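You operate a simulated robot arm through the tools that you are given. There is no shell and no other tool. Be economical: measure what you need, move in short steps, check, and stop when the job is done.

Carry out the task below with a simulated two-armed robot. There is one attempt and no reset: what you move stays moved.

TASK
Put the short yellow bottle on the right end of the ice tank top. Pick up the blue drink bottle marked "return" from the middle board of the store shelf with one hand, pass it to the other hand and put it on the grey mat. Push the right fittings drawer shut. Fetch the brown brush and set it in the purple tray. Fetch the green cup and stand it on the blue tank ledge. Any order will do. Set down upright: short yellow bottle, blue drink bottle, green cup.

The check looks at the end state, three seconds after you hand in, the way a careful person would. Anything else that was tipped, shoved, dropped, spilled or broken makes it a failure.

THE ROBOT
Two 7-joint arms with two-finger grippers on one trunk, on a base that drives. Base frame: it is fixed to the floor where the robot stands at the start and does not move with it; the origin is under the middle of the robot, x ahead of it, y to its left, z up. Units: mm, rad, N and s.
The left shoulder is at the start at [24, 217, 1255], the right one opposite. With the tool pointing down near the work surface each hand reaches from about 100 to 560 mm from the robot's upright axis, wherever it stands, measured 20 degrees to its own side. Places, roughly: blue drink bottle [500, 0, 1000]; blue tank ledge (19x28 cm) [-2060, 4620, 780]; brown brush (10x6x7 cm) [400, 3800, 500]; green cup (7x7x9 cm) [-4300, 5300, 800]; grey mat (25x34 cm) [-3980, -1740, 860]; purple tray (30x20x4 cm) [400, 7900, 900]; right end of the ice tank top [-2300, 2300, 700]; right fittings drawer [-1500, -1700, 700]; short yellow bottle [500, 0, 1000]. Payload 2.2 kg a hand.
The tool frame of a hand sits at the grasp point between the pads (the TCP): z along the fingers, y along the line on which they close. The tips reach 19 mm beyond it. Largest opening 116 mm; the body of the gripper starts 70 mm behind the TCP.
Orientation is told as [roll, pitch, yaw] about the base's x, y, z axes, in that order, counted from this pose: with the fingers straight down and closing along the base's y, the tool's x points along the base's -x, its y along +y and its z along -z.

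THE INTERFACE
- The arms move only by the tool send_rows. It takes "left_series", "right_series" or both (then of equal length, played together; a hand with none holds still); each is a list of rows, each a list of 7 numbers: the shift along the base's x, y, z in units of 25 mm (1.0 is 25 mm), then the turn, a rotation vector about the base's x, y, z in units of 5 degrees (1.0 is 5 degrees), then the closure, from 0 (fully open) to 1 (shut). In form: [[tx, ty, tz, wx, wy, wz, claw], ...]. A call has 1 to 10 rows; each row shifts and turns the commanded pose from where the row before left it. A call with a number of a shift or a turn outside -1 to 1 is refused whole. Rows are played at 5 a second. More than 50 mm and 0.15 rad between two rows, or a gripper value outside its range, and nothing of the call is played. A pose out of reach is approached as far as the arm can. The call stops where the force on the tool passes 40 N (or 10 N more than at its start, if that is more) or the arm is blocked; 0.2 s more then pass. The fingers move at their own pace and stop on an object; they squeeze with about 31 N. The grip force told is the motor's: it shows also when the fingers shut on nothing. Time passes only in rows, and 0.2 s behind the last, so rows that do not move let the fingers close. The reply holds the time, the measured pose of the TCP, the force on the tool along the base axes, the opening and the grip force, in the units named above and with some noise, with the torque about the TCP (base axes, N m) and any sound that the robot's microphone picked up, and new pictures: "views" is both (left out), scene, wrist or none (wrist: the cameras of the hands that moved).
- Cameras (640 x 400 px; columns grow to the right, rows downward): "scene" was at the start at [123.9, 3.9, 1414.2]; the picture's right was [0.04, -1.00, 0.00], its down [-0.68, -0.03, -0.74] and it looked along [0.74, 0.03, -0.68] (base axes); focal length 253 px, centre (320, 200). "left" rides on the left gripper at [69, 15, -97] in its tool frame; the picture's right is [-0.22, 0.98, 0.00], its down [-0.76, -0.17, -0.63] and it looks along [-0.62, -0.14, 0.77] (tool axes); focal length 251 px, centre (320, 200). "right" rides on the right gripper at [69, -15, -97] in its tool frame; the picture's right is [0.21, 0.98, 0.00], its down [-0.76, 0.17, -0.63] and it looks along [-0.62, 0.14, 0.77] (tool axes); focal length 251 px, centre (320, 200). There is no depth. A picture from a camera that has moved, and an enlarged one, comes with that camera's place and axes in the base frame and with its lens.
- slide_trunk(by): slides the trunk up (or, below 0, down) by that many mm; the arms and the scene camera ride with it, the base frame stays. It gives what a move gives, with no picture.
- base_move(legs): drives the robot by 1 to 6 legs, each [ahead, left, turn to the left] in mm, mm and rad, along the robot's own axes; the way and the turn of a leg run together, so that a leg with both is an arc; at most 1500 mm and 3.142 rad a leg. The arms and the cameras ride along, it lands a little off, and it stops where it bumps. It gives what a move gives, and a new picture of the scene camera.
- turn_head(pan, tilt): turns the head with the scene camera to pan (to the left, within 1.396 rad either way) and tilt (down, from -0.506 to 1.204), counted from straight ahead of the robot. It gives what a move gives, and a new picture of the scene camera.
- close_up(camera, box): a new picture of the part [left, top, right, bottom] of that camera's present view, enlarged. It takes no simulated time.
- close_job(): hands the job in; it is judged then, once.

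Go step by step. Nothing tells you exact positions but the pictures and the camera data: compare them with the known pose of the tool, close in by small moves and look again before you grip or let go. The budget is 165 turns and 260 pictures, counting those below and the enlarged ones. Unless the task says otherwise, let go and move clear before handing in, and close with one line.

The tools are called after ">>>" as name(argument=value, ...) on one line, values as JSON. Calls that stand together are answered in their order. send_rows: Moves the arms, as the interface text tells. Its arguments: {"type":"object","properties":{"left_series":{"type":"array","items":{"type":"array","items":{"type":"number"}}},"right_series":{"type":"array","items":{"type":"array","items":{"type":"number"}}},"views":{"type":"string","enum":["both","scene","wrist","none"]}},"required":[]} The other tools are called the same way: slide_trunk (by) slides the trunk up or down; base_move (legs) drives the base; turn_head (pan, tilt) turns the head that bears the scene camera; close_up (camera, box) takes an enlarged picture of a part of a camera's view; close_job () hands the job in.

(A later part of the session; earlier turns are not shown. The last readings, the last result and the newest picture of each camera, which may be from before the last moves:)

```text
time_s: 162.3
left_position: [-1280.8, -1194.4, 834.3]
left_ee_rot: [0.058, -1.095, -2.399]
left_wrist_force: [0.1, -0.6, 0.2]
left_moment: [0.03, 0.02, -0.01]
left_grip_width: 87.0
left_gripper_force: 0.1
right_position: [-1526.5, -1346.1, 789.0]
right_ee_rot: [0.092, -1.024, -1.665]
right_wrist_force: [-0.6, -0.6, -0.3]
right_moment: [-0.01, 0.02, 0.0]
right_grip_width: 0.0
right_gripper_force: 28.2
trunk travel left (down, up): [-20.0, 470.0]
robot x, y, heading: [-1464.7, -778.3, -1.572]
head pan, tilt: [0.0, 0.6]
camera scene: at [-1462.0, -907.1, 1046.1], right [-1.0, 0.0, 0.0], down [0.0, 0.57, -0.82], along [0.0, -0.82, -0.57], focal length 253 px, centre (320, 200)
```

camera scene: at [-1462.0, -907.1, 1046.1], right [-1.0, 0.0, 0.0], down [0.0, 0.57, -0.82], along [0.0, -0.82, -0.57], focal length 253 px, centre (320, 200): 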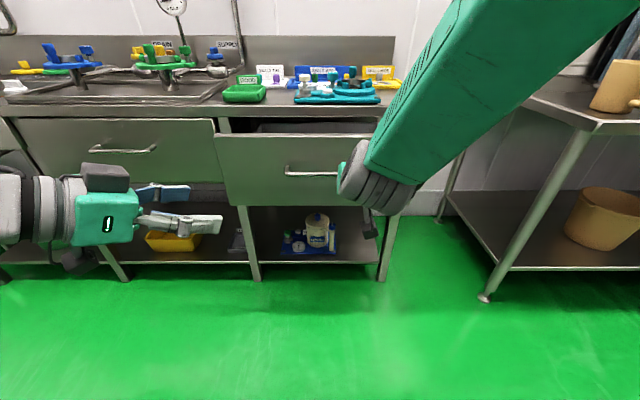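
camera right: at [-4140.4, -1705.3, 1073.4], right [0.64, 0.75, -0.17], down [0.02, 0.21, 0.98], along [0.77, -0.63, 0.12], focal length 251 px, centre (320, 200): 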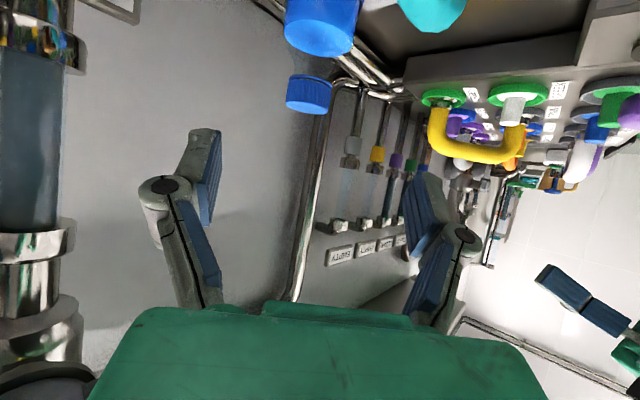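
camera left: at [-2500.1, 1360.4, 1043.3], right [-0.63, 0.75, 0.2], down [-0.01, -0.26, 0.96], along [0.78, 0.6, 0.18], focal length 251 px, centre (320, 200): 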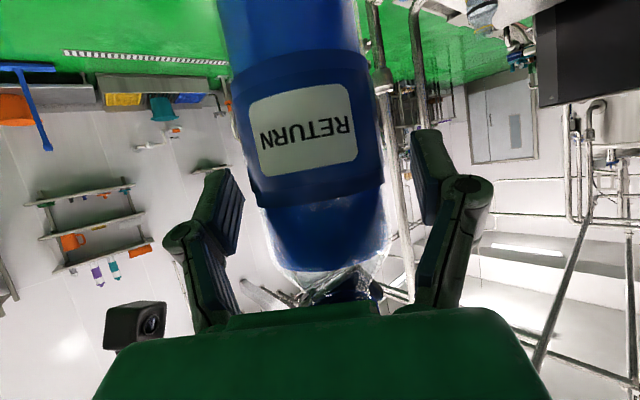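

The right fingertips are at z≈780, between drawer top (817) and handle (713). I shift toward the drawer's middle and drive up close.

>>> send_rows(right_series=[[0.8, 0, -0.1, 0, 0, 0, 1], [0.8, 0, -0.1, 0, 0, 0, 1], [0.8, 0, -0.1, 0, 0, 0, 1], [0.6, 0, -0.1, 0, 0, 0, 1]], views="none")

>>> base_move(legs=[[130, 0, 0]])

>>> close_up(camera="right", box=[0, 0, 640, 400])

```text
time_s: 163.6
left_position: [-1282.6, -1193.4, 836.4]
left_ee_rot: [0.066, -1.092, -2.407]
left_wrist_force: [-0.4, -0.7, 0.3]
left_moment: [0.03, -0.01, 0.02]
left_grip_width: 87.2
left_gripper_force: 0.1
right_position: [-1457.7, -1350.6, 806.5]
right_ee_rot: [0.145, -1.05, -1.726]
right_wrist_force: [0.2, 0.3, -0.1]
right_moment: [0.03, 0.0, -0.04]
right_grip_width: 0.2
right_gripper_force: 28.7
trunk travel left (down, up): [-20.0, 470.0]
robot x, y, heading: [-1461.8, -772.9, -1.574]
head pan, tilt: [0.0, 0.6]
stopped in row 4 (right hand): the arm was blocked; the commanded pose is now the measured one
```

```text
time_s: 164.8
left_position: [-1283.3, -1324.7, 835.9]
left_ee_rot: [0.064, -1.094, -2.407]
left_wrist_force: [0.9, -1.1, 0.4]
left_moment: [-0.02, 0.0, 0.01]
left_grip_width: 86.9
left_gripper_force: 0.1
right_position: [-1456.6, -1481.2, 805.6]
right_ee_rot: [0.143, -1.05, -1.723]
right_wrist_force: [0.0, -0.4, -0.2]
right_moment: [0.03, -0.01, 0.02]
right_grip_width: 0.0
right_gripper_force: 28.6
trunk travel left (down, up): [-20.0, 470.0]
robot x, y, heading: [-1460.2, -907.7, -1.576]
head pan, tilt: [0.0, 0.6]
camera scene: at [-1461.5, -1037.8, 1045.9], right [-1.0, 0.0, 0.0], down [0.0, 0.57, -0.82], along [0.0, -0.82, -0.57], focal length 253 px, centre (320, 200)
```

scene: 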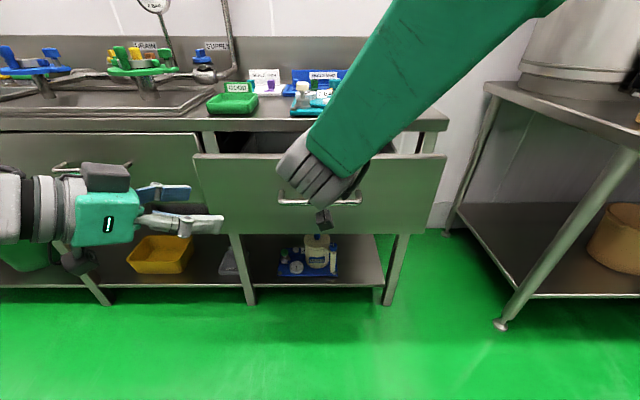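

```text
1.00 times, centred on (320, 200) of right (not enlarged: the box is as wide or as high as the picture)
camera zoom: at [-1466.2, -1362.6, 793.0], right [0.99, 0.08, -0.12], down [0.1, 0.17, 0.98], along [0.1, -0.98, 0.16], focal length 251 px, centre (320, 200)
```

zoom: 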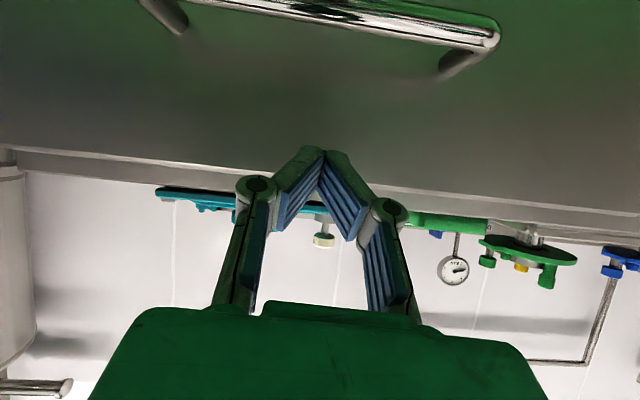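

Tips are a bit close to the drawer's top edge, so I lower the trunk 20 mm more and push forward with the arm.

>>> slide_trunk(by=-18)

>>> send_rows(right_series=[[0, -0.6, -0.1, 0, 0, 0, 1], [0, -0.6, -0.1, 0, 0, 0, 1], [0, -0.5, 0, 0, 0, 0, 1], [0, -0.5, 0, 0, 0, 0, 1], [0, -0.5, 0, 0, 0, 0, 1], [0, -0.5, 0, 0, 0, 0, 1]])

```text
time_s: 165.5
left_position: [-1283.8, -1322.4, 819.3]
left_ee_rot: [0.071, -1.095, -2.412]
left_wrist_force: [0.1, -0.6, 0.7]
left_moment: [0.04, 0.01, -0.02]
left_grip_width: 87.1
left_gripper_force: 0.2
right_position: [-1457.3, -1478.5, 790.6]
right_ee_rot: [0.15, -1.053, -1.726]
right_wrist_force: [-0.1, -0.2, 0.0]
right_moment: [0.0, -0.01, 0.01]
right_grip_width: 0.0
right_gripper_force: 28.0
trunk travel left (down, up): [-2.0, 488.0]
robot x, y, heading: [-1461.7, -905.7, -1.578]
head pan, tilt: [0.0, 0.6]
```

```text
time_s: 166.9
left_position: [-1284.6, -1322.7, 819.4]
left_ee_rot: [0.072, -1.094, -2.411]
left_wrist_force: [0.0, 0.6, -0.9]
left_moment: [-0.02, -0.02, 0.01]
left_grip_width: 87.1
left_gripper_force: 0.0
right_position: [-1467.1, -1564.7, 797.0]
right_ee_rot: [0.196, -1.057, -1.785]
right_wrist_force: [-0.3, 0.3, 0.5]
right_moment: [0.0, -0.02, 0.01]
right_grip_width: 0.0
right_gripper_force: 28.5
trunk travel left (down, up): [-2.0, 488.0]
robot x, y, heading: [-1461.2, -909.4, -1.572]
head pan, tilt: [0.0, 0.6]
camera scene: at [-1461.8, -1037.5, 1028.0], right [-1.0, 0.0, 0.0], down [0.0, 0.57, -0.82], along [0.0, -0.82, -0.57], focal length 253 px, centre (320, 200)
camera right: at [-1474.7, -1445.6, 782.7], right [0.99, 0.06, -0.09], down [0.08, 0.18, 0.98], along [0.08, -0.98, 0.18], focal length 251 px, centre (320, 200)
```

scene: 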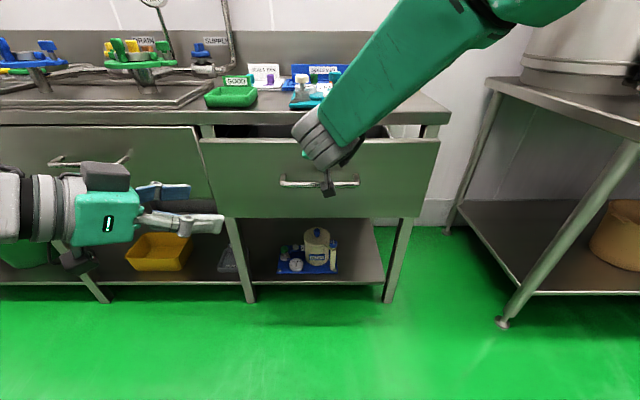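
right: 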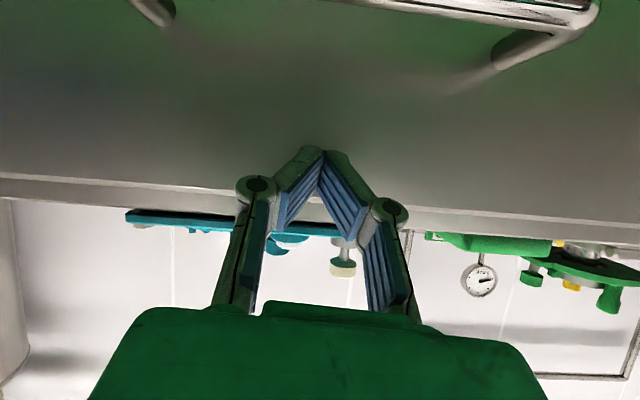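

The drawer is sliding in. I keep pushing.

>>> send_rows(right_series=[[0, -0.5, -0.1, 0, 0, 0, 1], [0, -0.5, -0.1, 0, 0, 0, 1], [0, -0.5, -0.1, 0, 0, 0, 1], [0, -0.5, 0, 0, 0, 0, 1], [0, -0.5, 0, 0, 0, 0, 1], [0, -0.5, 0, 0, 0, 0, 1]])

```text
time_s: 168.3
left_position: [-1283.7, -1322.3, 818.4]
left_ee_rot: [0.071, -1.094, -2.409]
left_wrist_force: [-0.1, -0.3, -0.5]
left_moment: [-0.01, -0.02, 0.0]
left_grip_width: 86.9
left_gripper_force: 0.1
right_position: [-1458.8, -1635.6, 778.6]
right_ee_rot: [0.147, -1.054, -1.724]
right_wrist_force: [-0.7, 0.3, -0.6]
right_moment: [0.01, -0.01, 0.01]
right_grip_width: 0.3
right_gripper_force: 28.2
trunk travel left (down, up): [-2.0, 488.0]
robot x, y, heading: [-1459.9, -905.8, -1.577]
head pan, tilt: [0.0, 0.6]
camera scene: at [-1461.7, -1037.6, 1028.0], right [-1.0, 0.0, 0.0], down [0.0, 0.57, -0.82], along [0.0, -0.82, -0.57], focal length 253 px, centre (320, 200)
camera right: at [-1468.7, -1516.6, 764.6], right [0.99, 0.08, -0.12], down [0.1, 0.18, 0.98], along [0.1, -0.98, 0.17], focal length 251 px, centre (320, 200)
```

scene: 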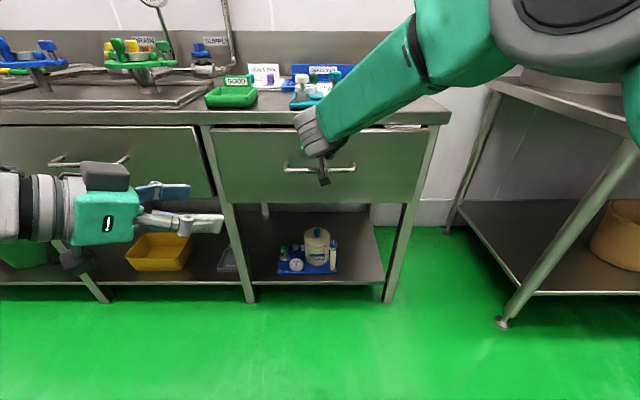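
right: 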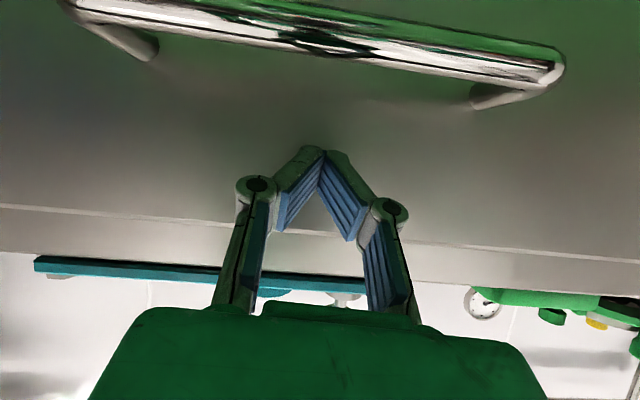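

Nearly shut; I continue until the force rises.

>>> send_rows(right_series=[[0, -0.4, 0, 0, 0, 0, 1], [0, -0.4, 0, 0, 0, 0, 1], [0, -0.4, 0, 0, 0, 0, 1], [0, -0.4, 0, 0, 0, 0, 1], [0, -0.4, 0, 0, 0, 0, 1], [0, -0.4, 0, 0, 0, 0, 1]])

>>> close_up(camera="scene", box=[100, 90, 470, 320])

```text
time_s: 169.3
left_position: [-1285.4, -1320.2, 823.4]
left_ee_rot: [0.084, -1.096, -2.418]
left_wrist_force: [-0.1, -0.6, 0.5]
left_moment: [-0.01, -0.02, 0.02]
left_grip_width: 87.0
left_gripper_force: 0.1
right_position: [-1459.4, -1667.4, 778.0]
right_ee_rot: [0.151, -1.049, -1.73]
right_wrist_force: [-4.5, 19.0, 5.3]
right_moment: [-0.14, -0.06, 0.03]
right_grip_width: 6.0
right_gripper_force: 28.8
trunk travel left (down, up): [-2.0, 488.0]
robot x, y, heading: [-1463.8, -907.2, -1.571]
head pan, tilt: [0.0, 0.6]
stopped in row 5 (right hand): the force on the tool passed its limit at 54 N (the readings are from after the stop); the commanded pose is now the measured one
camera scene: at [-1464.1, -1033.9, 1028.6], right [-1.0, 0.0, 0.0], down [0.0, 0.57, -0.82], along [0.0, -0.82, -0.57], focal length 253 px, centre (320, 200)
camera right: at [-1468.8, -1548.7, 764.1], right [0.99, 0.08, -0.11], down [0.1, 0.17, 0.98], along [0.1, -0.98, 0.16], focal length 251 px, centre (320, 200)
```

scene: 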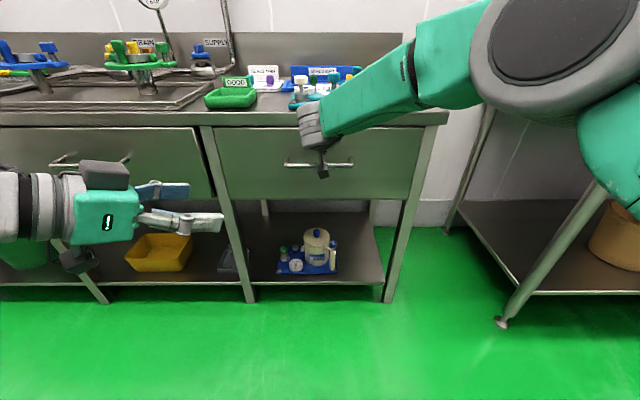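
right: 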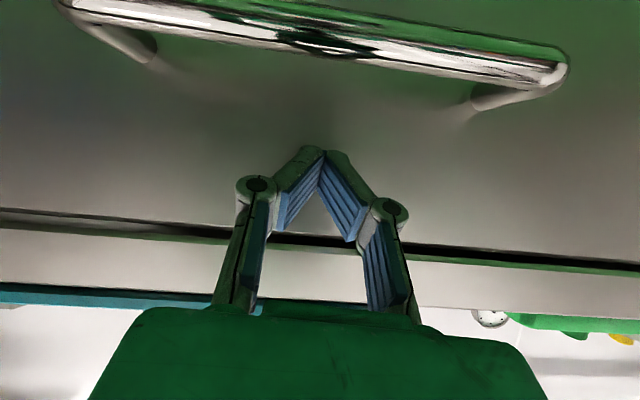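

```text
1.73 times, centred on (285, 205) of scene
camera zoom: at [-1464.1, -1033.9, 1028.6], right [-1.0, 0.0, 0.0], down [0.0, 0.57, -0.82], along [0.0, -0.82, -0.57], focal length 438 px, centre (380, 191)
```

zoom: 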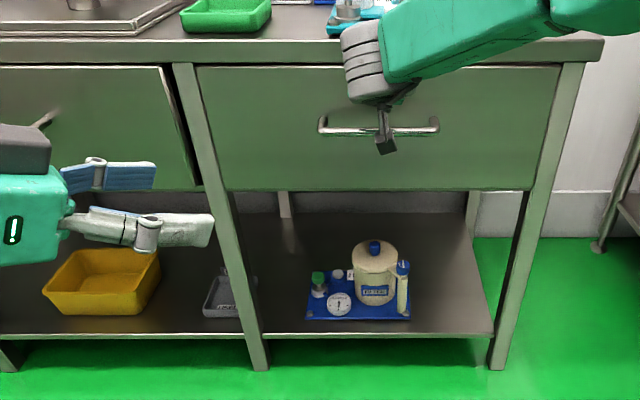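

The drawer is flush shut. I retract the hand, back off, and head for the brush at (400, 3800), facing +y first with a look ahead.

>>> send_rows(right_series=[[0, 0.8, 0, 0, 0, 0, 1], [0, 0.8, 0, 0, 0, 0, 1], [0, 0.8, 0, 0, 0, 0, 1], [-0.3, 0.8, 0.2, 0, 0, 0, 1], [-0.3, 0.8, 0.2, 0, 0, 0, 1], [-0.3, 0.8, 0.2, 0, 0, 0, 1], [-0.3, 0.6, 0.2, 0, 0, 0, 0.5]], views="none")

>>> base_move(legs=[[-500, 0, 0], [0, 560, 0], [0, 0, 3.14], [1000, 0, 0]])

>>> turn_head(pan=-0.2, tilt=0.3)

```text
time_s: 170.9
left_position: [-1285.5, -1323.7, 822.5]
left_ee_rot: [0.079, -1.095, -2.411]
left_wrist_force: [-0.6, -0.4, -0.2]
left_moment: [-0.01, 0.02, 0.01]
left_grip_width: 87.2
left_gripper_force: 0.1
right_position: [-1487.8, -1533.4, 796.8]
right_ee_rot: [0.148, -1.047, -1.726]
right_wrist_force: [-0.3, -0.3, 0.3]
right_moment: [0.0, 0.0, 0.01]
right_grip_width: 57.9
right_gripper_force: 0.1
trunk travel left (down, up): [-2.0, 488.0]
robot x, y, heading: [-1459.9, -910.2, -1.575]
head pan, tilt: [0.0, 0.6]
```

```text
time_s: 188.9
left_position: [-1019.8, 1009.9, 821.3]
left_ee_rot: [0.077, -1.096, 0.694]
left_wrist_force: [-0.5, -0.3, 0.4]
left_moment: [-0.01, 0.02, -0.02]
left_grip_width: 86.9
left_gripper_force: 0.0
right_position: [-809.4, 1215.2, 795.2]
right_ee_rot: [0.147, -1.047, 1.382]
right_wrist_force: [-0.8, 0.4, 0.3]
right_moment: [0.01, -0.01, 0.01]
right_grip_width: 58.0
right_gripper_force: 0.1
trunk travel left (down, up): [-2.0, 488.0]
robot x, y, heading: [-858.6, 585.0, 1.537]
head pan, tilt: [0.0, 0.6]
camera scene: at [-856.1, 718.1, 1028.0], right [1.0, -0.04, 0.0], down [-0.02, -0.57, -0.82], along [0.03, 0.82, -0.57], focal length 253 px, centre (320, 200)
```

scene: 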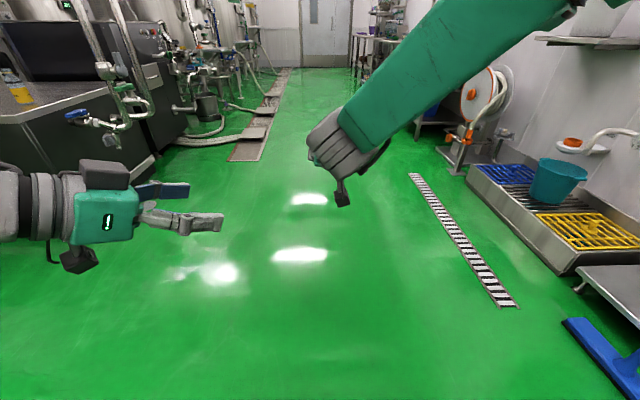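

```text
time_s: 189.7
left_position: [-1019.5, 1009.8, 823.7]
left_ee_rot: [0.085, -1.097, 0.696]
left_wrist_force: [0.9, 0.7, 0.1]
left_moment: [0.0, 0.02, 0.01]
left_grip_width: 86.8
left_gripper_force: 0.0
right_position: [-808.4, 1212.4, 797.0]
right_ee_rot: [0.152, -1.048, 1.378]
right_wrist_force: [-0.1, -0.3, -0.1]
right_moment: [-0.02, -0.03, 0.0]
right_grip_width: 58.2
right_gripper_force: 0.1
trunk travel left (down, up): [-2.0, 488.0]
robot x, y, heading: [-856.6, 585.2, 1.532]
head pan, tilt: [-0.201, 0.3]
camera scene: at [-837.3, 720.3, 1055.5], right [0.97, -0.24, 0.0], down [-0.07, -0.29, -0.95], along [0.23, 0.93, -0.3], focal length 253 px, centre (320, 200)
```

scene: 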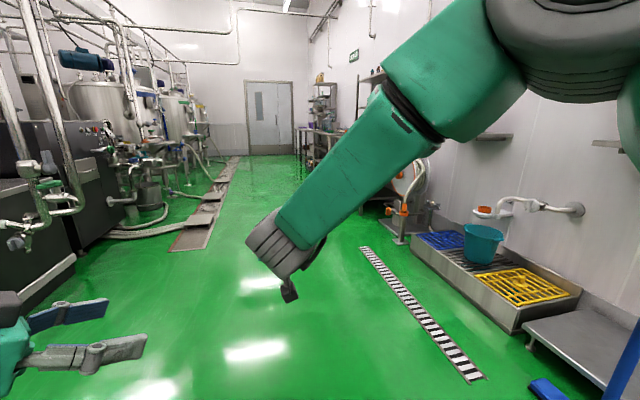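

The aisle ahead is clear. I drive on to y≈3700 and turn to face the racks.

>>> base_move(legs=[[1450, 0, 0.03], [1450, 0, 0], [200, 0, 0], [0, 0, -1.57]])

>>> turn_head(pan=0.0, tilt=0.5)

```text
time_s: 208.8
left_position: [-366.3, 3836.4, 824.1]
left_ee_rot: [0.084, -1.098, -0.914]
left_wrist_force: [0.7, -0.2, 0.6]
left_moment: [-0.01, -0.04, 0.01]
left_grip_width: 87.1
left_gripper_force: 0.0
right_position: [-172.2, 3615.1, 798.0]
right_ee_rot: [0.151, -1.05, -0.234]
right_wrist_force: [-0.8, 0.1, 0.7]
right_moment: [-0.04, 0.01, -0.02]
right_grip_width: 58.1
right_gripper_force: 0.0
trunk travel left (down, up): [-2.0, 488.0]
robot x, y, heading: [-792.2, 3686.1, -0.077]
head pan, tilt: [-0.201, 0.3]
camera scene: at [-665.9, 3661.8, 1055.6], right [-0.27, -0.96, 0.0], down [-0.29, 0.08, -0.95], along [0.92, -0.26, -0.3], focal length 253 px, centre (320, 200)
```

scene: 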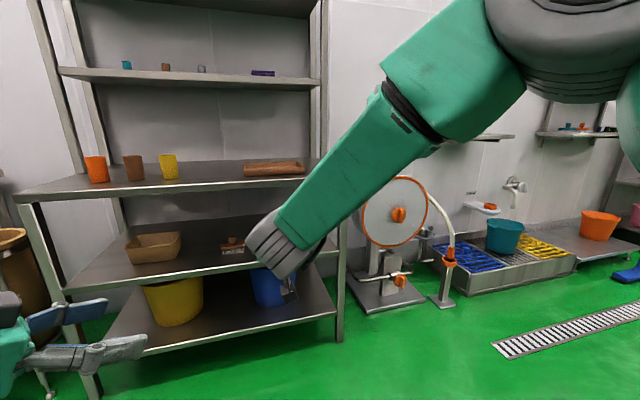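

```text
time_s: 209.5
left_position: [-365.4, 3836.5, 826.1]
left_ee_rot: [0.091, -1.1, -0.914]
left_wrist_force: [0.1, 0.1, 0.3]
left_moment: [-0.05, 0.0, 0.01]
left_grip_width: 87.1
left_gripper_force: 0.0
right_position: [-175.2, 3615.2, 799.0]
right_ee_rot: [0.157, -1.05, -0.237]
right_wrist_force: [0.0, 0.8, 0.2]
right_moment: [0.01, 0.02, -0.03]
right_grip_width: 58.0
right_gripper_force: 0.1
trunk travel left (down, up): [-2.0, 488.0]
robot x, y, heading: [-797.1, 3685.9, -0.078]
head pan, tilt: [0.0, 0.499]
camera scene: at [-665.1, 3680.3, 1037.2], right [-0.08, -1.0, 0.0], down [-0.48, 0.03, -0.88], along [0.87, -0.07, -0.48], focal length 253 px, centre (320, 200)
```

scene: 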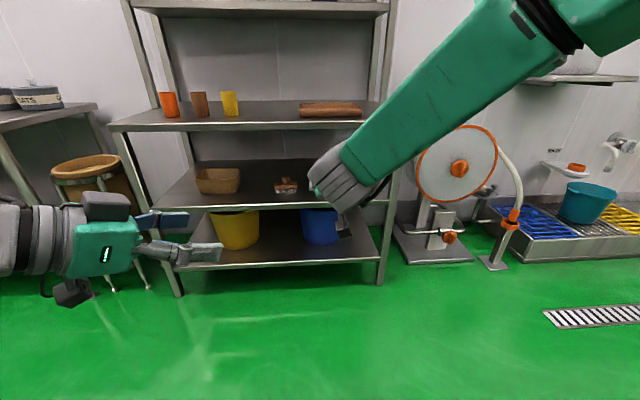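

The brush is on the rack's middle board, about (287,186). I zoom in.

>>> close_up(camera="scene", box=[180, 90, 380, 220])

```text
3.08 times, centred on (280, 155) of scene
camera zoom: at [-665.1, 3680.3, 1037.2], right [-0.08, -1.0, 0.0], down [-0.48, 0.03, -0.88], along [0.87, -0.07, -0.48], focal length 780 px, centre (443, 338)
```

zoom: 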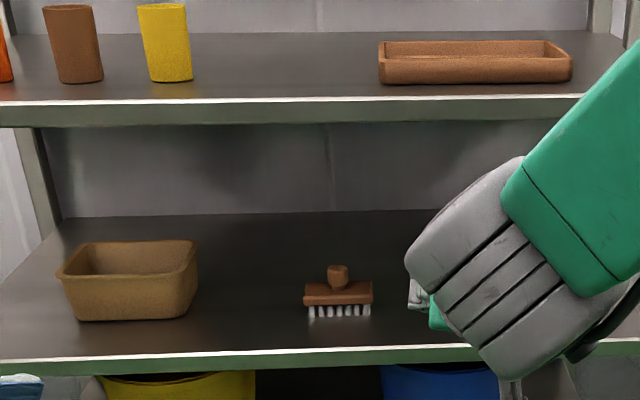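

The brush stands bristles-down with a knob on top at about (455, 3762), board z≈470. I square up the robot and lower the right hand in front of the rack to knob height.

>>> base_move(legs=[[0, 150, 0.078]])

>>> send_rows(right_series=[[0, -0.25, -1, -0.2, 0, 0.1, 0.5], [0, -0.25, -1, -0.2, 0, 0.1, 0.5], [0, -0.25, -1, -0.2, 0, 0.1, 0.5], [0, -0.25, -1, -0.2, 0, 0, 0.5], [0, -0.25, -1, -0.1, 0, 0, 0.5], [0, -0.25, -1, 0, 0, 0, 0.5], [0, -0.25, -1, 0, 0, 0, 0.5], [0, -0.25, -1, 0, 0, 0, 0.5], [0, -0.25, -1, 0, 0, 0, 0.5], [0, -0.25, -1, 0, 0, 0, 0.5]])

```text
time_s: 210.9
left_position: [-374.0, 4016.4, 827.0]
left_ee_rot: [0.092, -1.097, -0.837]
left_wrist_force: [-0.2, -0.2, 0.0]
left_moment: [0.03, -0.01, 0.0]
left_grip_width: 87.2
left_gripper_force: 0.1
right_position: [-164.8, 3811.8, 798.5]
right_ee_rot: [0.162, -1.049, -0.158]
right_wrist_force: [-0.1, 0.6, -0.6]
right_moment: [0.0, 0.01, 0.05]
right_grip_width: 58.2
right_gripper_force: 0.0
trunk travel left (down, up): [-2.0, 488.0]
robot x, y, heading: [-793.0, 3836.7, 0.002]
head pan, tilt: [0.0, 0.499]
camera scene: at [-659.7, 3833.7, 1037.2], right [0.0, -1.0, 0.0], down [-0.48, 0.0, -0.88], along [0.88, 0.0, -0.48], focal length 253 px, centre (320, 200)
```

scene: 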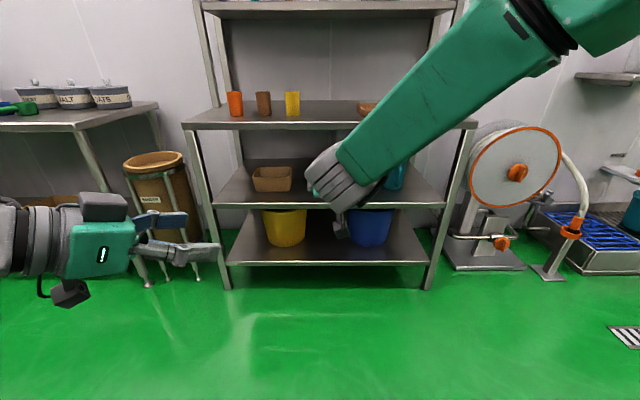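

```text
time_s: 213.1
left_position: [-372.4, 4019.2, 827.4]
left_ee_rot: [0.091, -1.103, -0.828]
left_wrist_force: [0.2, 0.3, 0.0]
left_moment: [-0.02, -0.02, 0.03]
left_grip_width: 86.9
left_gripper_force: 0.2
right_position: [-168.3, 3748.4, 549.1]
right_ee_rot: [-0.004, -1.06, 0.01]
right_wrist_force: [0.3, 0.8, -0.1]
right_moment: [0.0, 0.0, 0.01]
right_grip_width: 58.0
right_gripper_force: 0.0
trunk travel left (down, up): [-2.0, 488.0]
robot x, y, heading: [-793.1, 3839.4, 0.002]
head pan, tilt: [0.0, 0.499]
camera scene: at [-658.9, 3835.4, 1037.1], right [0.0, -1.0, 0.0], down [-0.48, 0.0, -0.88], along [0.88, 0.0, -0.48], focal length 253 px, centre (320, 200)
camera right: at [-284.4, 3734.2, 537.1], right [-0.11, 0.98, -0.19], down [-0.18, 0.17, 0.97], along [0.98, 0.14, 0.16], focal length 251 px, centre (320, 200)
```

scene: 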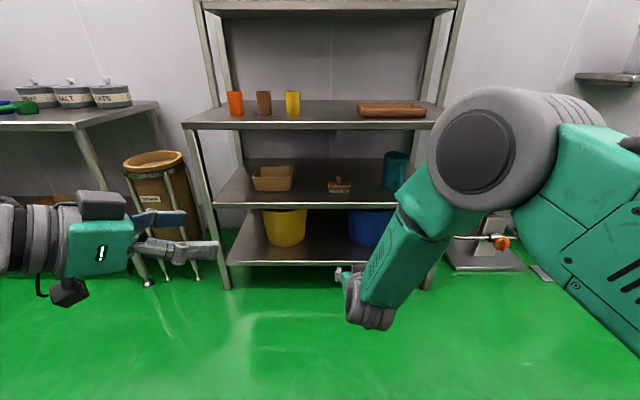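
right: 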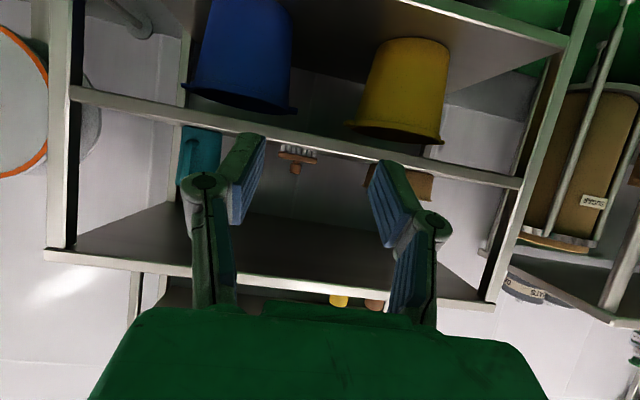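

Triangulating from both cameras gives the brush at about (375, 3755), with the board at z≈505 and the knob at z≈567. I raise a little and drive in to a standoff.

>>> send_rows(right_series=[[0, 0.15, 0.4, 0, 0, 0, 0.4], [0, 0.15, 0.4, 0, 0, 0, 0.4]], views="none")

>>> base_move(legs=[[440, 0, 0]])

>>> close_up(camera="right", box=[160, 50, 480, 250])

```text
time_s: 213.7
left_position: [-372.6, 4017.8, 829.3]
left_ee_rot: [0.096, -1.104, -0.836]
left_wrist_force: [-0.5, -0.6, -0.4]
left_moment: [0.03, 0.0, 0.0]
left_grip_width: 87.2
left_gripper_force: 0.0
right_position: [-168.2, 3756.1, 571.0]
right_ee_rot: [0.0, -1.059, 0.007]
right_wrist_force: [-0.2, 0.1, -0.8]
right_moment: [0.02, -0.02, 0.01]
right_grip_width: 69.5
right_gripper_force: 0.1
trunk travel left (down, up): [-2.0, 488.0]
robot x, y, heading: [-789.4, 3840.9, 0.006]
head pan, tilt: [0.0, 0.499]
```

```text
time_s: 216.4
left_position: [77.2, 4023.5, 826.2]
left_ee_rot: [0.086, -1.106, -0.824]
left_wrist_force: [-0.2, 0.4, 0.2]
left_moment: [0.02, 0.0, -0.01]
left_grip_width: 86.8
left_gripper_force: 0.0
right_position: [281.9, 3761.8, 570.1]
right_ee_rot: [-0.011, -1.058, 0.015]
right_wrist_force: [0.5, -0.8, -0.4]
right_moment: [-0.03, 0.03, 0.02]
right_grip_width: 69.6
right_gripper_force: 0.2
trunk travel left (down, up): [-2.0, 488.0]
robot x, y, heading: [-340.2, 3837.4, 0.003]
head pan, tilt: [0.0, 0.499]
camera scene: at [-209.1, 3843.1, 1037.0], right [0.0, -1.0, 0.0], down [-0.48, 0.0, -0.88], along [0.88, 0.0, -0.48], focal length 253 px, centre (320, 200)
```

scene: 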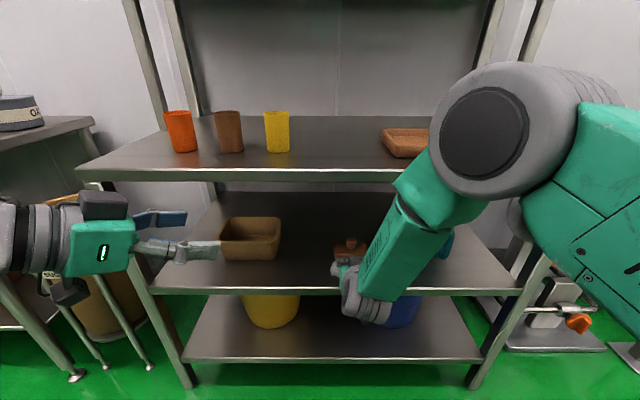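

```text
2.00 times, centred on (320, 150) of right
camera zoom: at [165.2, 3747.0, 557.6], right [-0.11, 0.97, -0.19], down [-0.18, 0.17, 0.97], along [0.98, 0.14, 0.16], focal length 503 px, centre (320, 300)
```

zoom: 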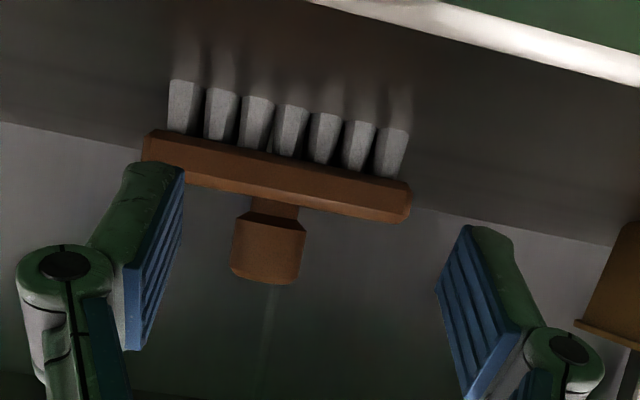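

The knob is at (375, 3752) with z 557–587. I move in with the fingers straddling it, slightly high to clear the brush body.

>>> send_rows(right_series=[[0.6, -0.14, 0.15, 0, 0, 0, 0.4], [0.7, -0.13, 0.15, 0, 0, 0, 0.4], [0.8, -0.13, 0, 0, 0, 0, 0.4], [0.8, 0, 0, 0, 0, 0, 0.4], [0.7, 0, 0, 0, 0, 0, 0.4], [0, 0, 0, 0, 0, 0, 0.4]], views="wrist")

```text
time_s: 217.8
left_position: [78.6, 4024.4, 831.0]
left_ee_rot: [0.096, -1.109, -0.824]
left_wrist_force: [0.4, 0.8, -0.4]
left_moment: [0.02, 0.01, -0.02]
left_grip_width: 87.0
left_gripper_force: 0.1
right_position: [371.1, 3751.9, 579.9]
right_ee_rot: [-0.005, -1.062, 0.011]
right_wrist_force: [0.8, -0.5, -0.9]
right_moment: [-0.01, 0.0, -0.01]
right_grip_width: 69.6
right_gripper_force: 0.1
trunk travel left (down, up): [-2.0, 488.0]
robot x, y, heading: [-338.2, 3836.1, 0.002]
head pan, tilt: [0.0, 0.499]
camera right: at [254.3, 3736.1, 566.7], right [-0.11, 0.98, -0.19], down [-0.18, 0.17, 0.97], along [0.98, 0.14, 0.16], focal length 251 px, centre (320, 200)
```

right: 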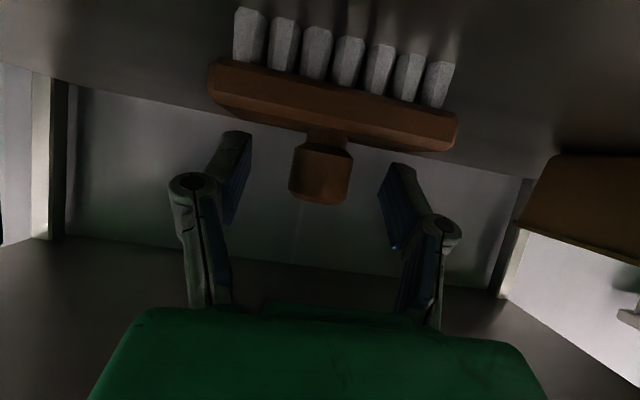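

The knob is well between the pads. I advance 8 mm more and close.

>>> send_rows(right_series=[[0.32, 0.05, -0.05, 0, 0, 0, 0.4], [0, 0, 0, 0, 0, 0, 1], [0, 0, 0, 0, 0, 0, 1], [0, 0, 0, 0, 0, 0, 1]], views="wrist")

```text
time_s: 218.8
left_position: [77.4, 4023.1, 829.9]
left_ee_rot: [0.095, -1.106, -0.826]
left_wrist_force: [0.2, 0.8, -0.7]
left_moment: [-0.01, -0.02, -0.02]
left_grip_width: 87.2
left_gripper_force: 0.1
right_position: [378.6, 3751.8, 579.0]
right_ee_rot: [-0.006, -1.06, 0.013]
right_wrist_force: [0.2, 0.8, 1.0]
right_moment: [0.03, -0.02, 0.0]
right_grip_width: 24.7
right_gripper_force: 31.0
trunk travel left (down, up): [-2.0, 488.0]
robot x, y, heading: [-344.7, 3837.8, -0.0]
head pan, tilt: [0.0, 0.499]
camera right: at [262.0, 3737.1, 565.3], right [-0.11, 0.98, -0.19], down [-0.18, 0.17, 0.97], along [0.98, 0.14, 0.16], focal length 251 px, centre (320, 200)
```

right: 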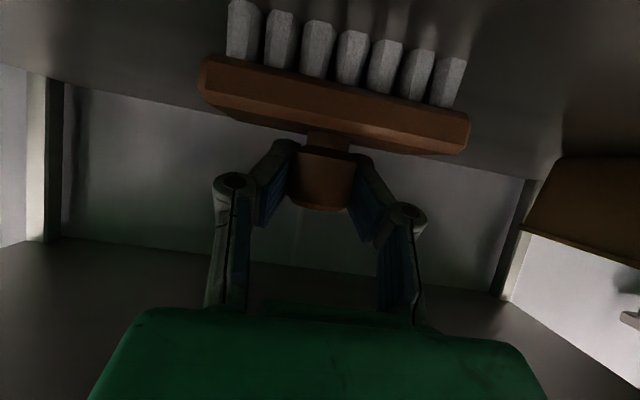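

Gripped (25 mm). I lift and back out.

>>> send_rows(right_series=[[0, 0, 0.5, 0, 0, 0, 1], [0, 0, 0.5, 0, 0, 0, 1], [0, 0, 0.6, 0, 0, 0, 1], [0, 0, 0.6, 0, 0, 0, 1]], views="wrist")

>>> base_move(legs=[[-500, 0, 0]])

>>> turn_head(pan=1.3, tilt=0.2)

```text
time_s: 219.8
left_position: [77.7, 4024.3, 831.0]
left_ee_rot: [0.093, -1.109, -0.826]
left_wrist_force: [0.1, -0.1, 0.4]
left_moment: [0.04, -0.03, 0.0]
left_grip_width: 86.9
left_gripper_force: 0.0
right_position: [378.8, 3753.8, 633.3]
right_ee_rot: [-0.005, -1.063, 0.01]
right_wrist_force: [0.8, 0.4, -1.2]
right_moment: [0.0, -0.01, -0.01]
right_grip_width: 24.7
right_gripper_force: 30.9
trunk travel left (down, up): [-2.0, 488.0]
robot x, y, heading: [-343.6, 3838.9, -0.003]
head pan, tilt: [0.0, 0.499]
camera right: at [261.6, 3738.2, 620.6], right [-0.11, 0.98, -0.19], down [-0.19, 0.17, 0.97], along [0.98, 0.14, 0.16], focal length 251 px, centre (320, 200)
```

right: 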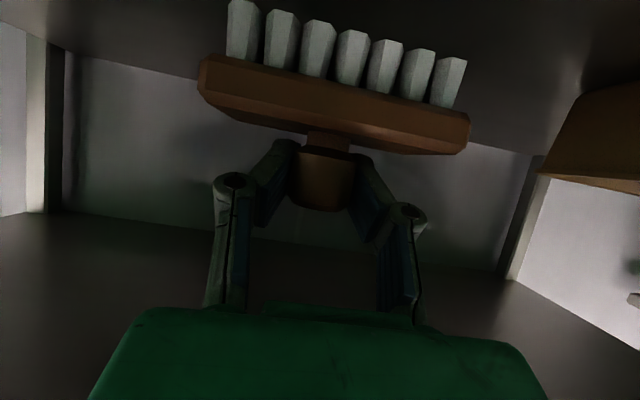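

```text
time_s: 222.7
left_position: [-415.4, 4022.5, 831.1]
left_ee_rot: [0.095, -1.108, -0.826]
left_wrist_force: [0.0, 0.4, -0.5]
left_moment: [0.0, 0.0, -0.01]
left_grip_width: 87.2
left_gripper_force: 0.0
right_position: [-114.7, 3752.7, 633.5]
right_ee_rot: [-0.005, -1.064, 0.012]
right_wrist_force: [-0.4, 0.0, -1.2]
right_moment: [0.0, -0.02, 0.01]
right_grip_width: 24.3
right_gripper_force: 31.6
trunk travel left (down, up): [-2.0, 488.0]
robot x, y, heading: [-830.9, 3837.9, 0.002]
head pan, tilt: [0.0, 0.499]
camera scene: at [-702.8, 3841.0, 1037.2], right [0.0, -1.0, 0.0], down [-0.48, 0.0, -0.88], along [0.88, 0.0, -0.48], focal length 253 px, centre (320, 200)
```

scene: 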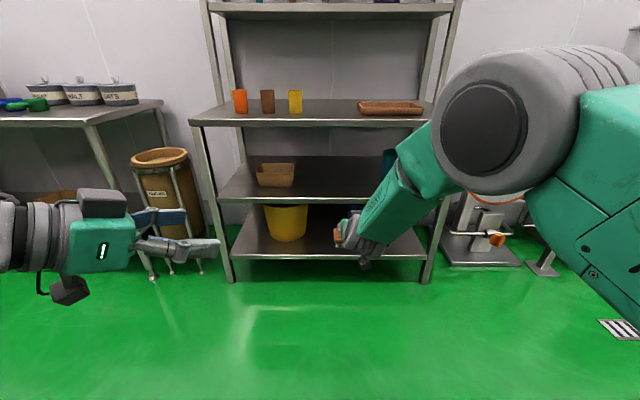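

```text
time_s: 224.2
left_position: [-414.9, 4023.1, 833.8]
left_ee_rot: [0.1, -1.11, -0.824]
left_wrist_force: [1.6, 0.6, 0.2]
left_moment: [0.01, 0.04, 0.02]
left_grip_width: 86.9
left_gripper_force: 0.0
right_position: [-116.4, 3752.4, 634.6]
right_ee_rot: [-0.002, -1.063, 0.009]
right_wrist_force: [0.6, -0.2, -0.5]
right_moment: [-0.01, 0.05, 0.0]
right_grip_width: 24.3
right_gripper_force: 30.7
trunk travel left (down, up): [-2.0, 488.0]
robot x, y, heading: [-832.7, 3839.4, -0.001]
head pan, tilt: [1.3, 0.201]
camera scene: at [-768.6, 3930.7, 1064.8], right [0.96, -0.27, 0.0], down [-0.06, -0.2, -0.98], along [0.26, 0.94, -0.2], focal length 253 px, centre (320, 200)
```

scene: 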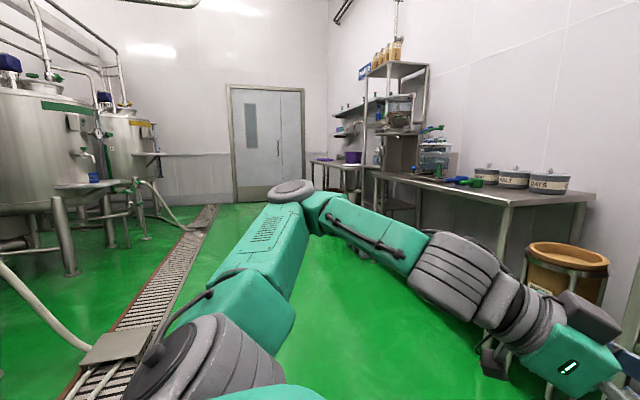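

Carrying the brush, I raise the trunk and strafe along to the far table by the purple items.

>>> slide_trunk(by=420)

>>> base_move(legs=[[0, 1500, 0], [0, 1500, 0], [0, 700, 0]])

>>> turn_head(pan=0.1, tilt=0.5)

```text
refused: 420 is not a number from -400 to 400
```

```text
time_s: 242.1
left_position: [-476.3, 7720.6, 834.1]
left_ee_rot: [0.105, -1.108, -0.808]
left_wrist_force: [0.4, 0.2, -0.7]
left_moment: [-0.02, 0.0, 0.05]
left_grip_width: 86.8
left_gripper_force: 0.1
right_position: [-173.9, 7455.4, 636.0]
right_ee_rot: [0.003, -1.064, 0.024]
right_wrist_force: [0.1, -0.5, -0.6]
right_moment: [-0.01, 0.02, 0.02]
right_grip_width: 22.7
right_gripper_force: 30.8
trunk travel left (down, up): [-2.0, 488.0]
robot x, y, heading: [-891.7, 7528.2, 0.018]
head pan, tilt: [1.3, 0.201]
camera scene: at [-829.4, 7621.8, 1065.0], right [0.97, -0.25, 0.0], down [-0.05, -0.19, -0.98], along [0.24, 0.95, -0.2], focal length 253 px, centre (320, 200)
```

scene: 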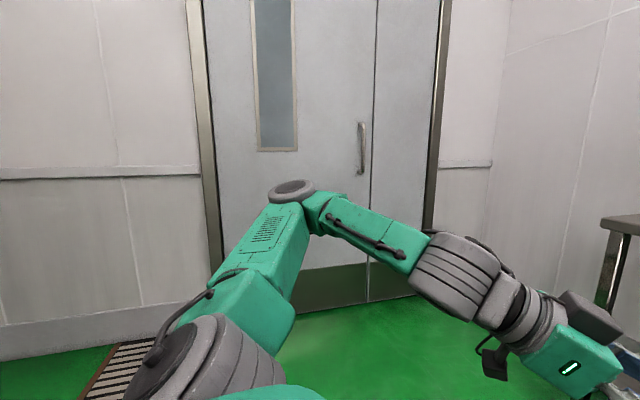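

```text
time_s: 243.5
left_position: [-476.7, 7721.0, 835.9]
left_ee_rot: [0.11, -1.114, -0.805]
left_wrist_force: [0.3, -0.2, 0.3]
left_moment: [0.03, -0.01, 0.0]
left_grip_width: 87.2
left_gripper_force: 0.0
right_position: [-175.7, 7456.8, 637.4]
right_ee_rot: [0.003, -1.066, 0.026]
right_wrist_force: [-1.1, -0.2, -0.9]
right_moment: [0.03, 0.01, 0.01]
right_grip_width: 22.6
right_gripper_force: 31.3
trunk travel left (down, up): [-2.0, 488.0]
robot x, y, heading: [-890.5, 7531.8, 0.023]
head pan, tilt: [0.099, 0.499]
camera scene: at [-762.1, 7544.2, 1037.1], right [0.12, -0.99, 0.0], down [-0.48, -0.06, -0.88], along [0.87, 0.11, -0.48], focal length 253 px, centre (320, 200)
```

scene: 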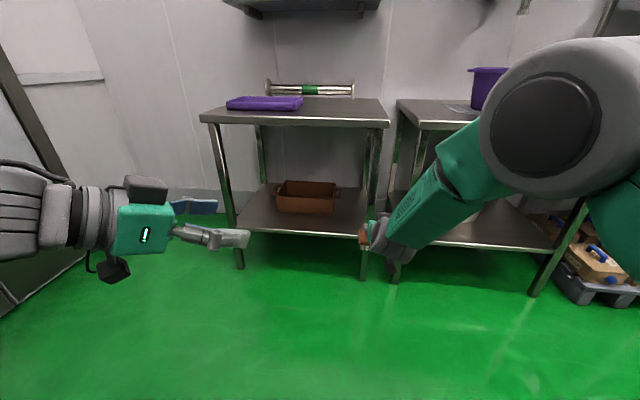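

The purple tray sits on the table ahead. I raise the trunk, then look at the tray and the brush in hand.

>>> slide_trunk(by=390)

>>> turn_head(pan=0.1, tilt=0.6)

>>> close_up(camera="right", box=[0, 0, 640, 400])

```text
time_s: 247.2
left_position: [-475.3, 7723.5, 1227.1]
left_ee_rot: [0.107, -1.113, -0.801]
left_wrist_force: [0.3, 0.4, 0.7]
left_moment: [0.0, 0.0, 0.0]
left_grip_width: 86.9
left_gripper_force: 0.0
right_position: [-175.7, 7456.6, 1027.3]
right_ee_rot: [0.005, -1.067, 0.024]
right_wrist_force: [-0.2, 0.4, -1.8]
right_moment: [0.01, 0.02, -0.03]
right_grip_width: 21.9
right_gripper_force: 30.9
trunk travel left (down, up): [-392.0, 98.0]
robot x, y, heading: [-892.5, 7528.2, 0.025]
head pan, tilt: [0.099, 0.499]
```

```text
time_s: 247.9
left_position: [-475.4, 7723.6, 1227.5]
left_ee_rot: [0.108, -1.114, -0.802]
left_wrist_force: [-0.3, -0.7, -0.7]
left_moment: [0.0, 0.0, 0.02]
left_grip_width: 86.8
left_gripper_force: 0.1
right_position: [-176.9, 7456.1, 1026.6]
right_ee_rot: [0.003, -1.065, 0.026]
right_wrist_force: [-0.8, 0.0, -1.5]
right_moment: [0.01, -0.01, 0.02]
right_grip_width: 22.1
right_gripper_force: 31.2
trunk travel left (down, up): [-392.0, 98.0]
robot x, y, heading: [-893.1, 7529.6, 0.024]
head pan, tilt: [0.099, 0.6]
camera scene: at [-763.1, 7544.9, 1418.0], right [0.12, -0.99, 0.0], down [-0.56, -0.07, -0.82], along [0.82, 0.1, -0.57], focal length 253 px, centre (320, 200)
```

scene: 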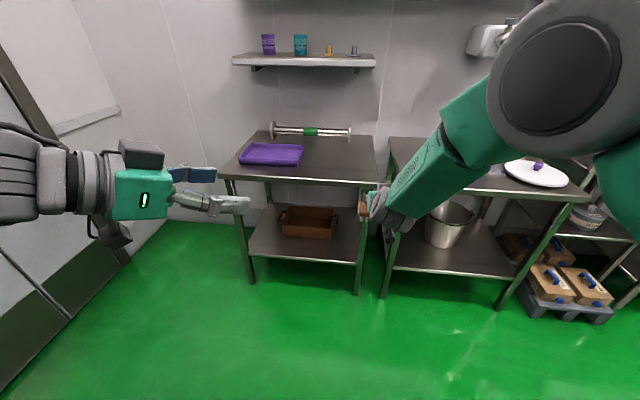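

```text
1.00 times, centred on (320, 200) of right (not enlarged: the box is as wide or as high as the picture)
camera zoom: at [-291.3, 7438.6, 1013.2], right [-0.13, 0.97, -0.19], down [-0.19, 0.16, 0.97], along [0.97, 0.16, 0.17], focal length 251 px, centre (320, 200)
```

zoom: 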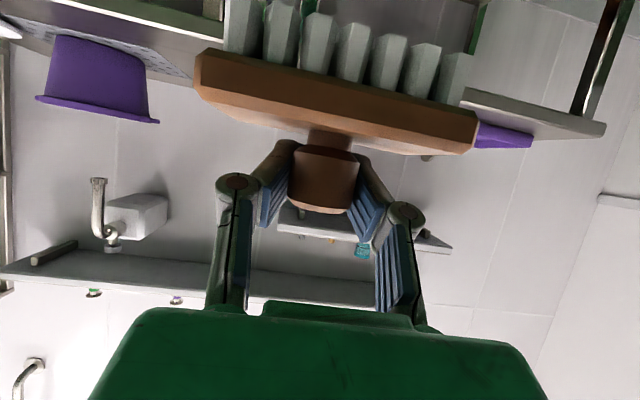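

The tray centre is near (350, 7915). The brush is still held firmly. I strafe and approach, then look again.

>>> base_move(legs=[[0, 450, -0.02], [380, 0, 0]])

>>> turn_head(pan=-0.05, tilt=0.7)

>>> close_up(camera="scene", box=[200, 60, 480, 260])

```text
time_s: 252.7
left_position: [-95.4, 8174.2, 1227.0]
left_ee_rot: [0.114, -1.111, -0.811]
left_wrist_force: [0.5, 0.0, -0.2]
left_moment: [0.03, 0.01, -0.01]
left_grip_width: 87.1
left_gripper_force: 0.1
right_position: [204.5, 7908.6, 1027.3]
right_ee_rot: [0.012, -1.067, 0.014]
right_wrist_force: [0.5, -0.7, -1.8]
right_moment: [0.0, -0.01, 0.01]
right_grip_width: 21.7
right_gripper_force: 30.8
trunk travel left (down, up): [-392.0, 98.0]
robot x, y, heading: [-512.9, 7988.3, 0.019]
head pan, tilt: [0.099, 0.6]
camera scene: at [-384.2, 7994.0, 1418.1], right [0.12, -0.99, 0.0], down [-0.56, -0.06, -0.82], along [0.82, 0.1, -0.57], focal length 253 px, centre (320, 200)
```

scene: 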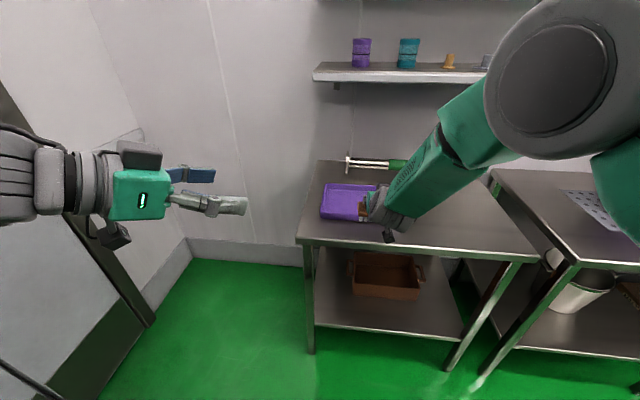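

```text
time_s: 253.4
left_position: [-93.5, 8175.5, 1230.1]
left_ee_rot: [0.121, -1.113, -0.805]
left_wrist_force: [0.0, -1.1, -0.1]
left_moment: [0.03, -0.01, 0.01]
left_grip_width: 87.0
left_gripper_force: 0.1
right_position: [202.1, 7906.5, 1027.6]
right_ee_rot: [0.013, -1.067, 0.01]
right_wrist_force: [0.4, 0.4, -1.3]
right_moment: [0.06, 0.0, 0.0]
right_grip_width: 21.8
right_gripper_force: 30.8
trunk travel left (down, up): [-392.0, 98.0]
robot x, y, heading: [-508.1, 7985.7, 0.018]
head pan, tilt: [-0.051, 0.7]
camera scene: at [-385.3, 7982.5, 1409.3], right [-0.03, -1.0, 0.0], down [-0.65, 0.02, -0.76], along [0.76, -0.02, -0.65], focal length 253 px, centre (320, 200)
```

scene: 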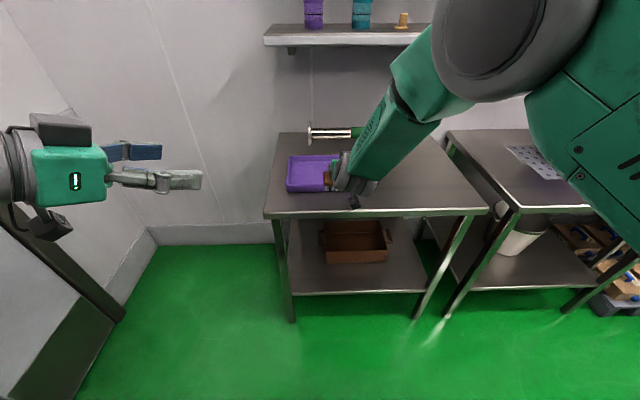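

```text
2.00 times, centred on (340, 160) of scene
camera zoom: at [-385.3, 7982.5, 1409.3], right [-0.03, -1.0, 0.0], down [-0.65, 0.02, -0.76], along [0.76, -0.02, -0.65], focal length 507 px, centre (280, 280)
```

zoom: 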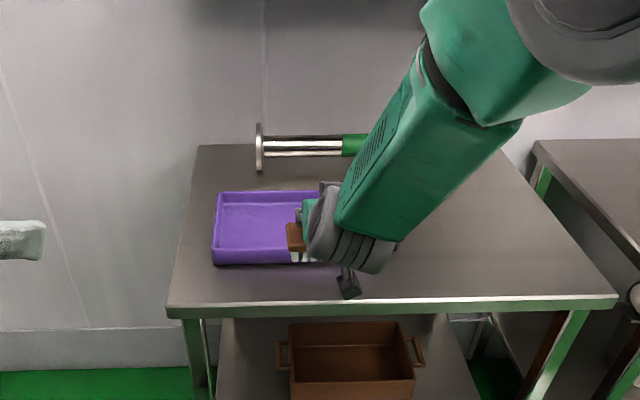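

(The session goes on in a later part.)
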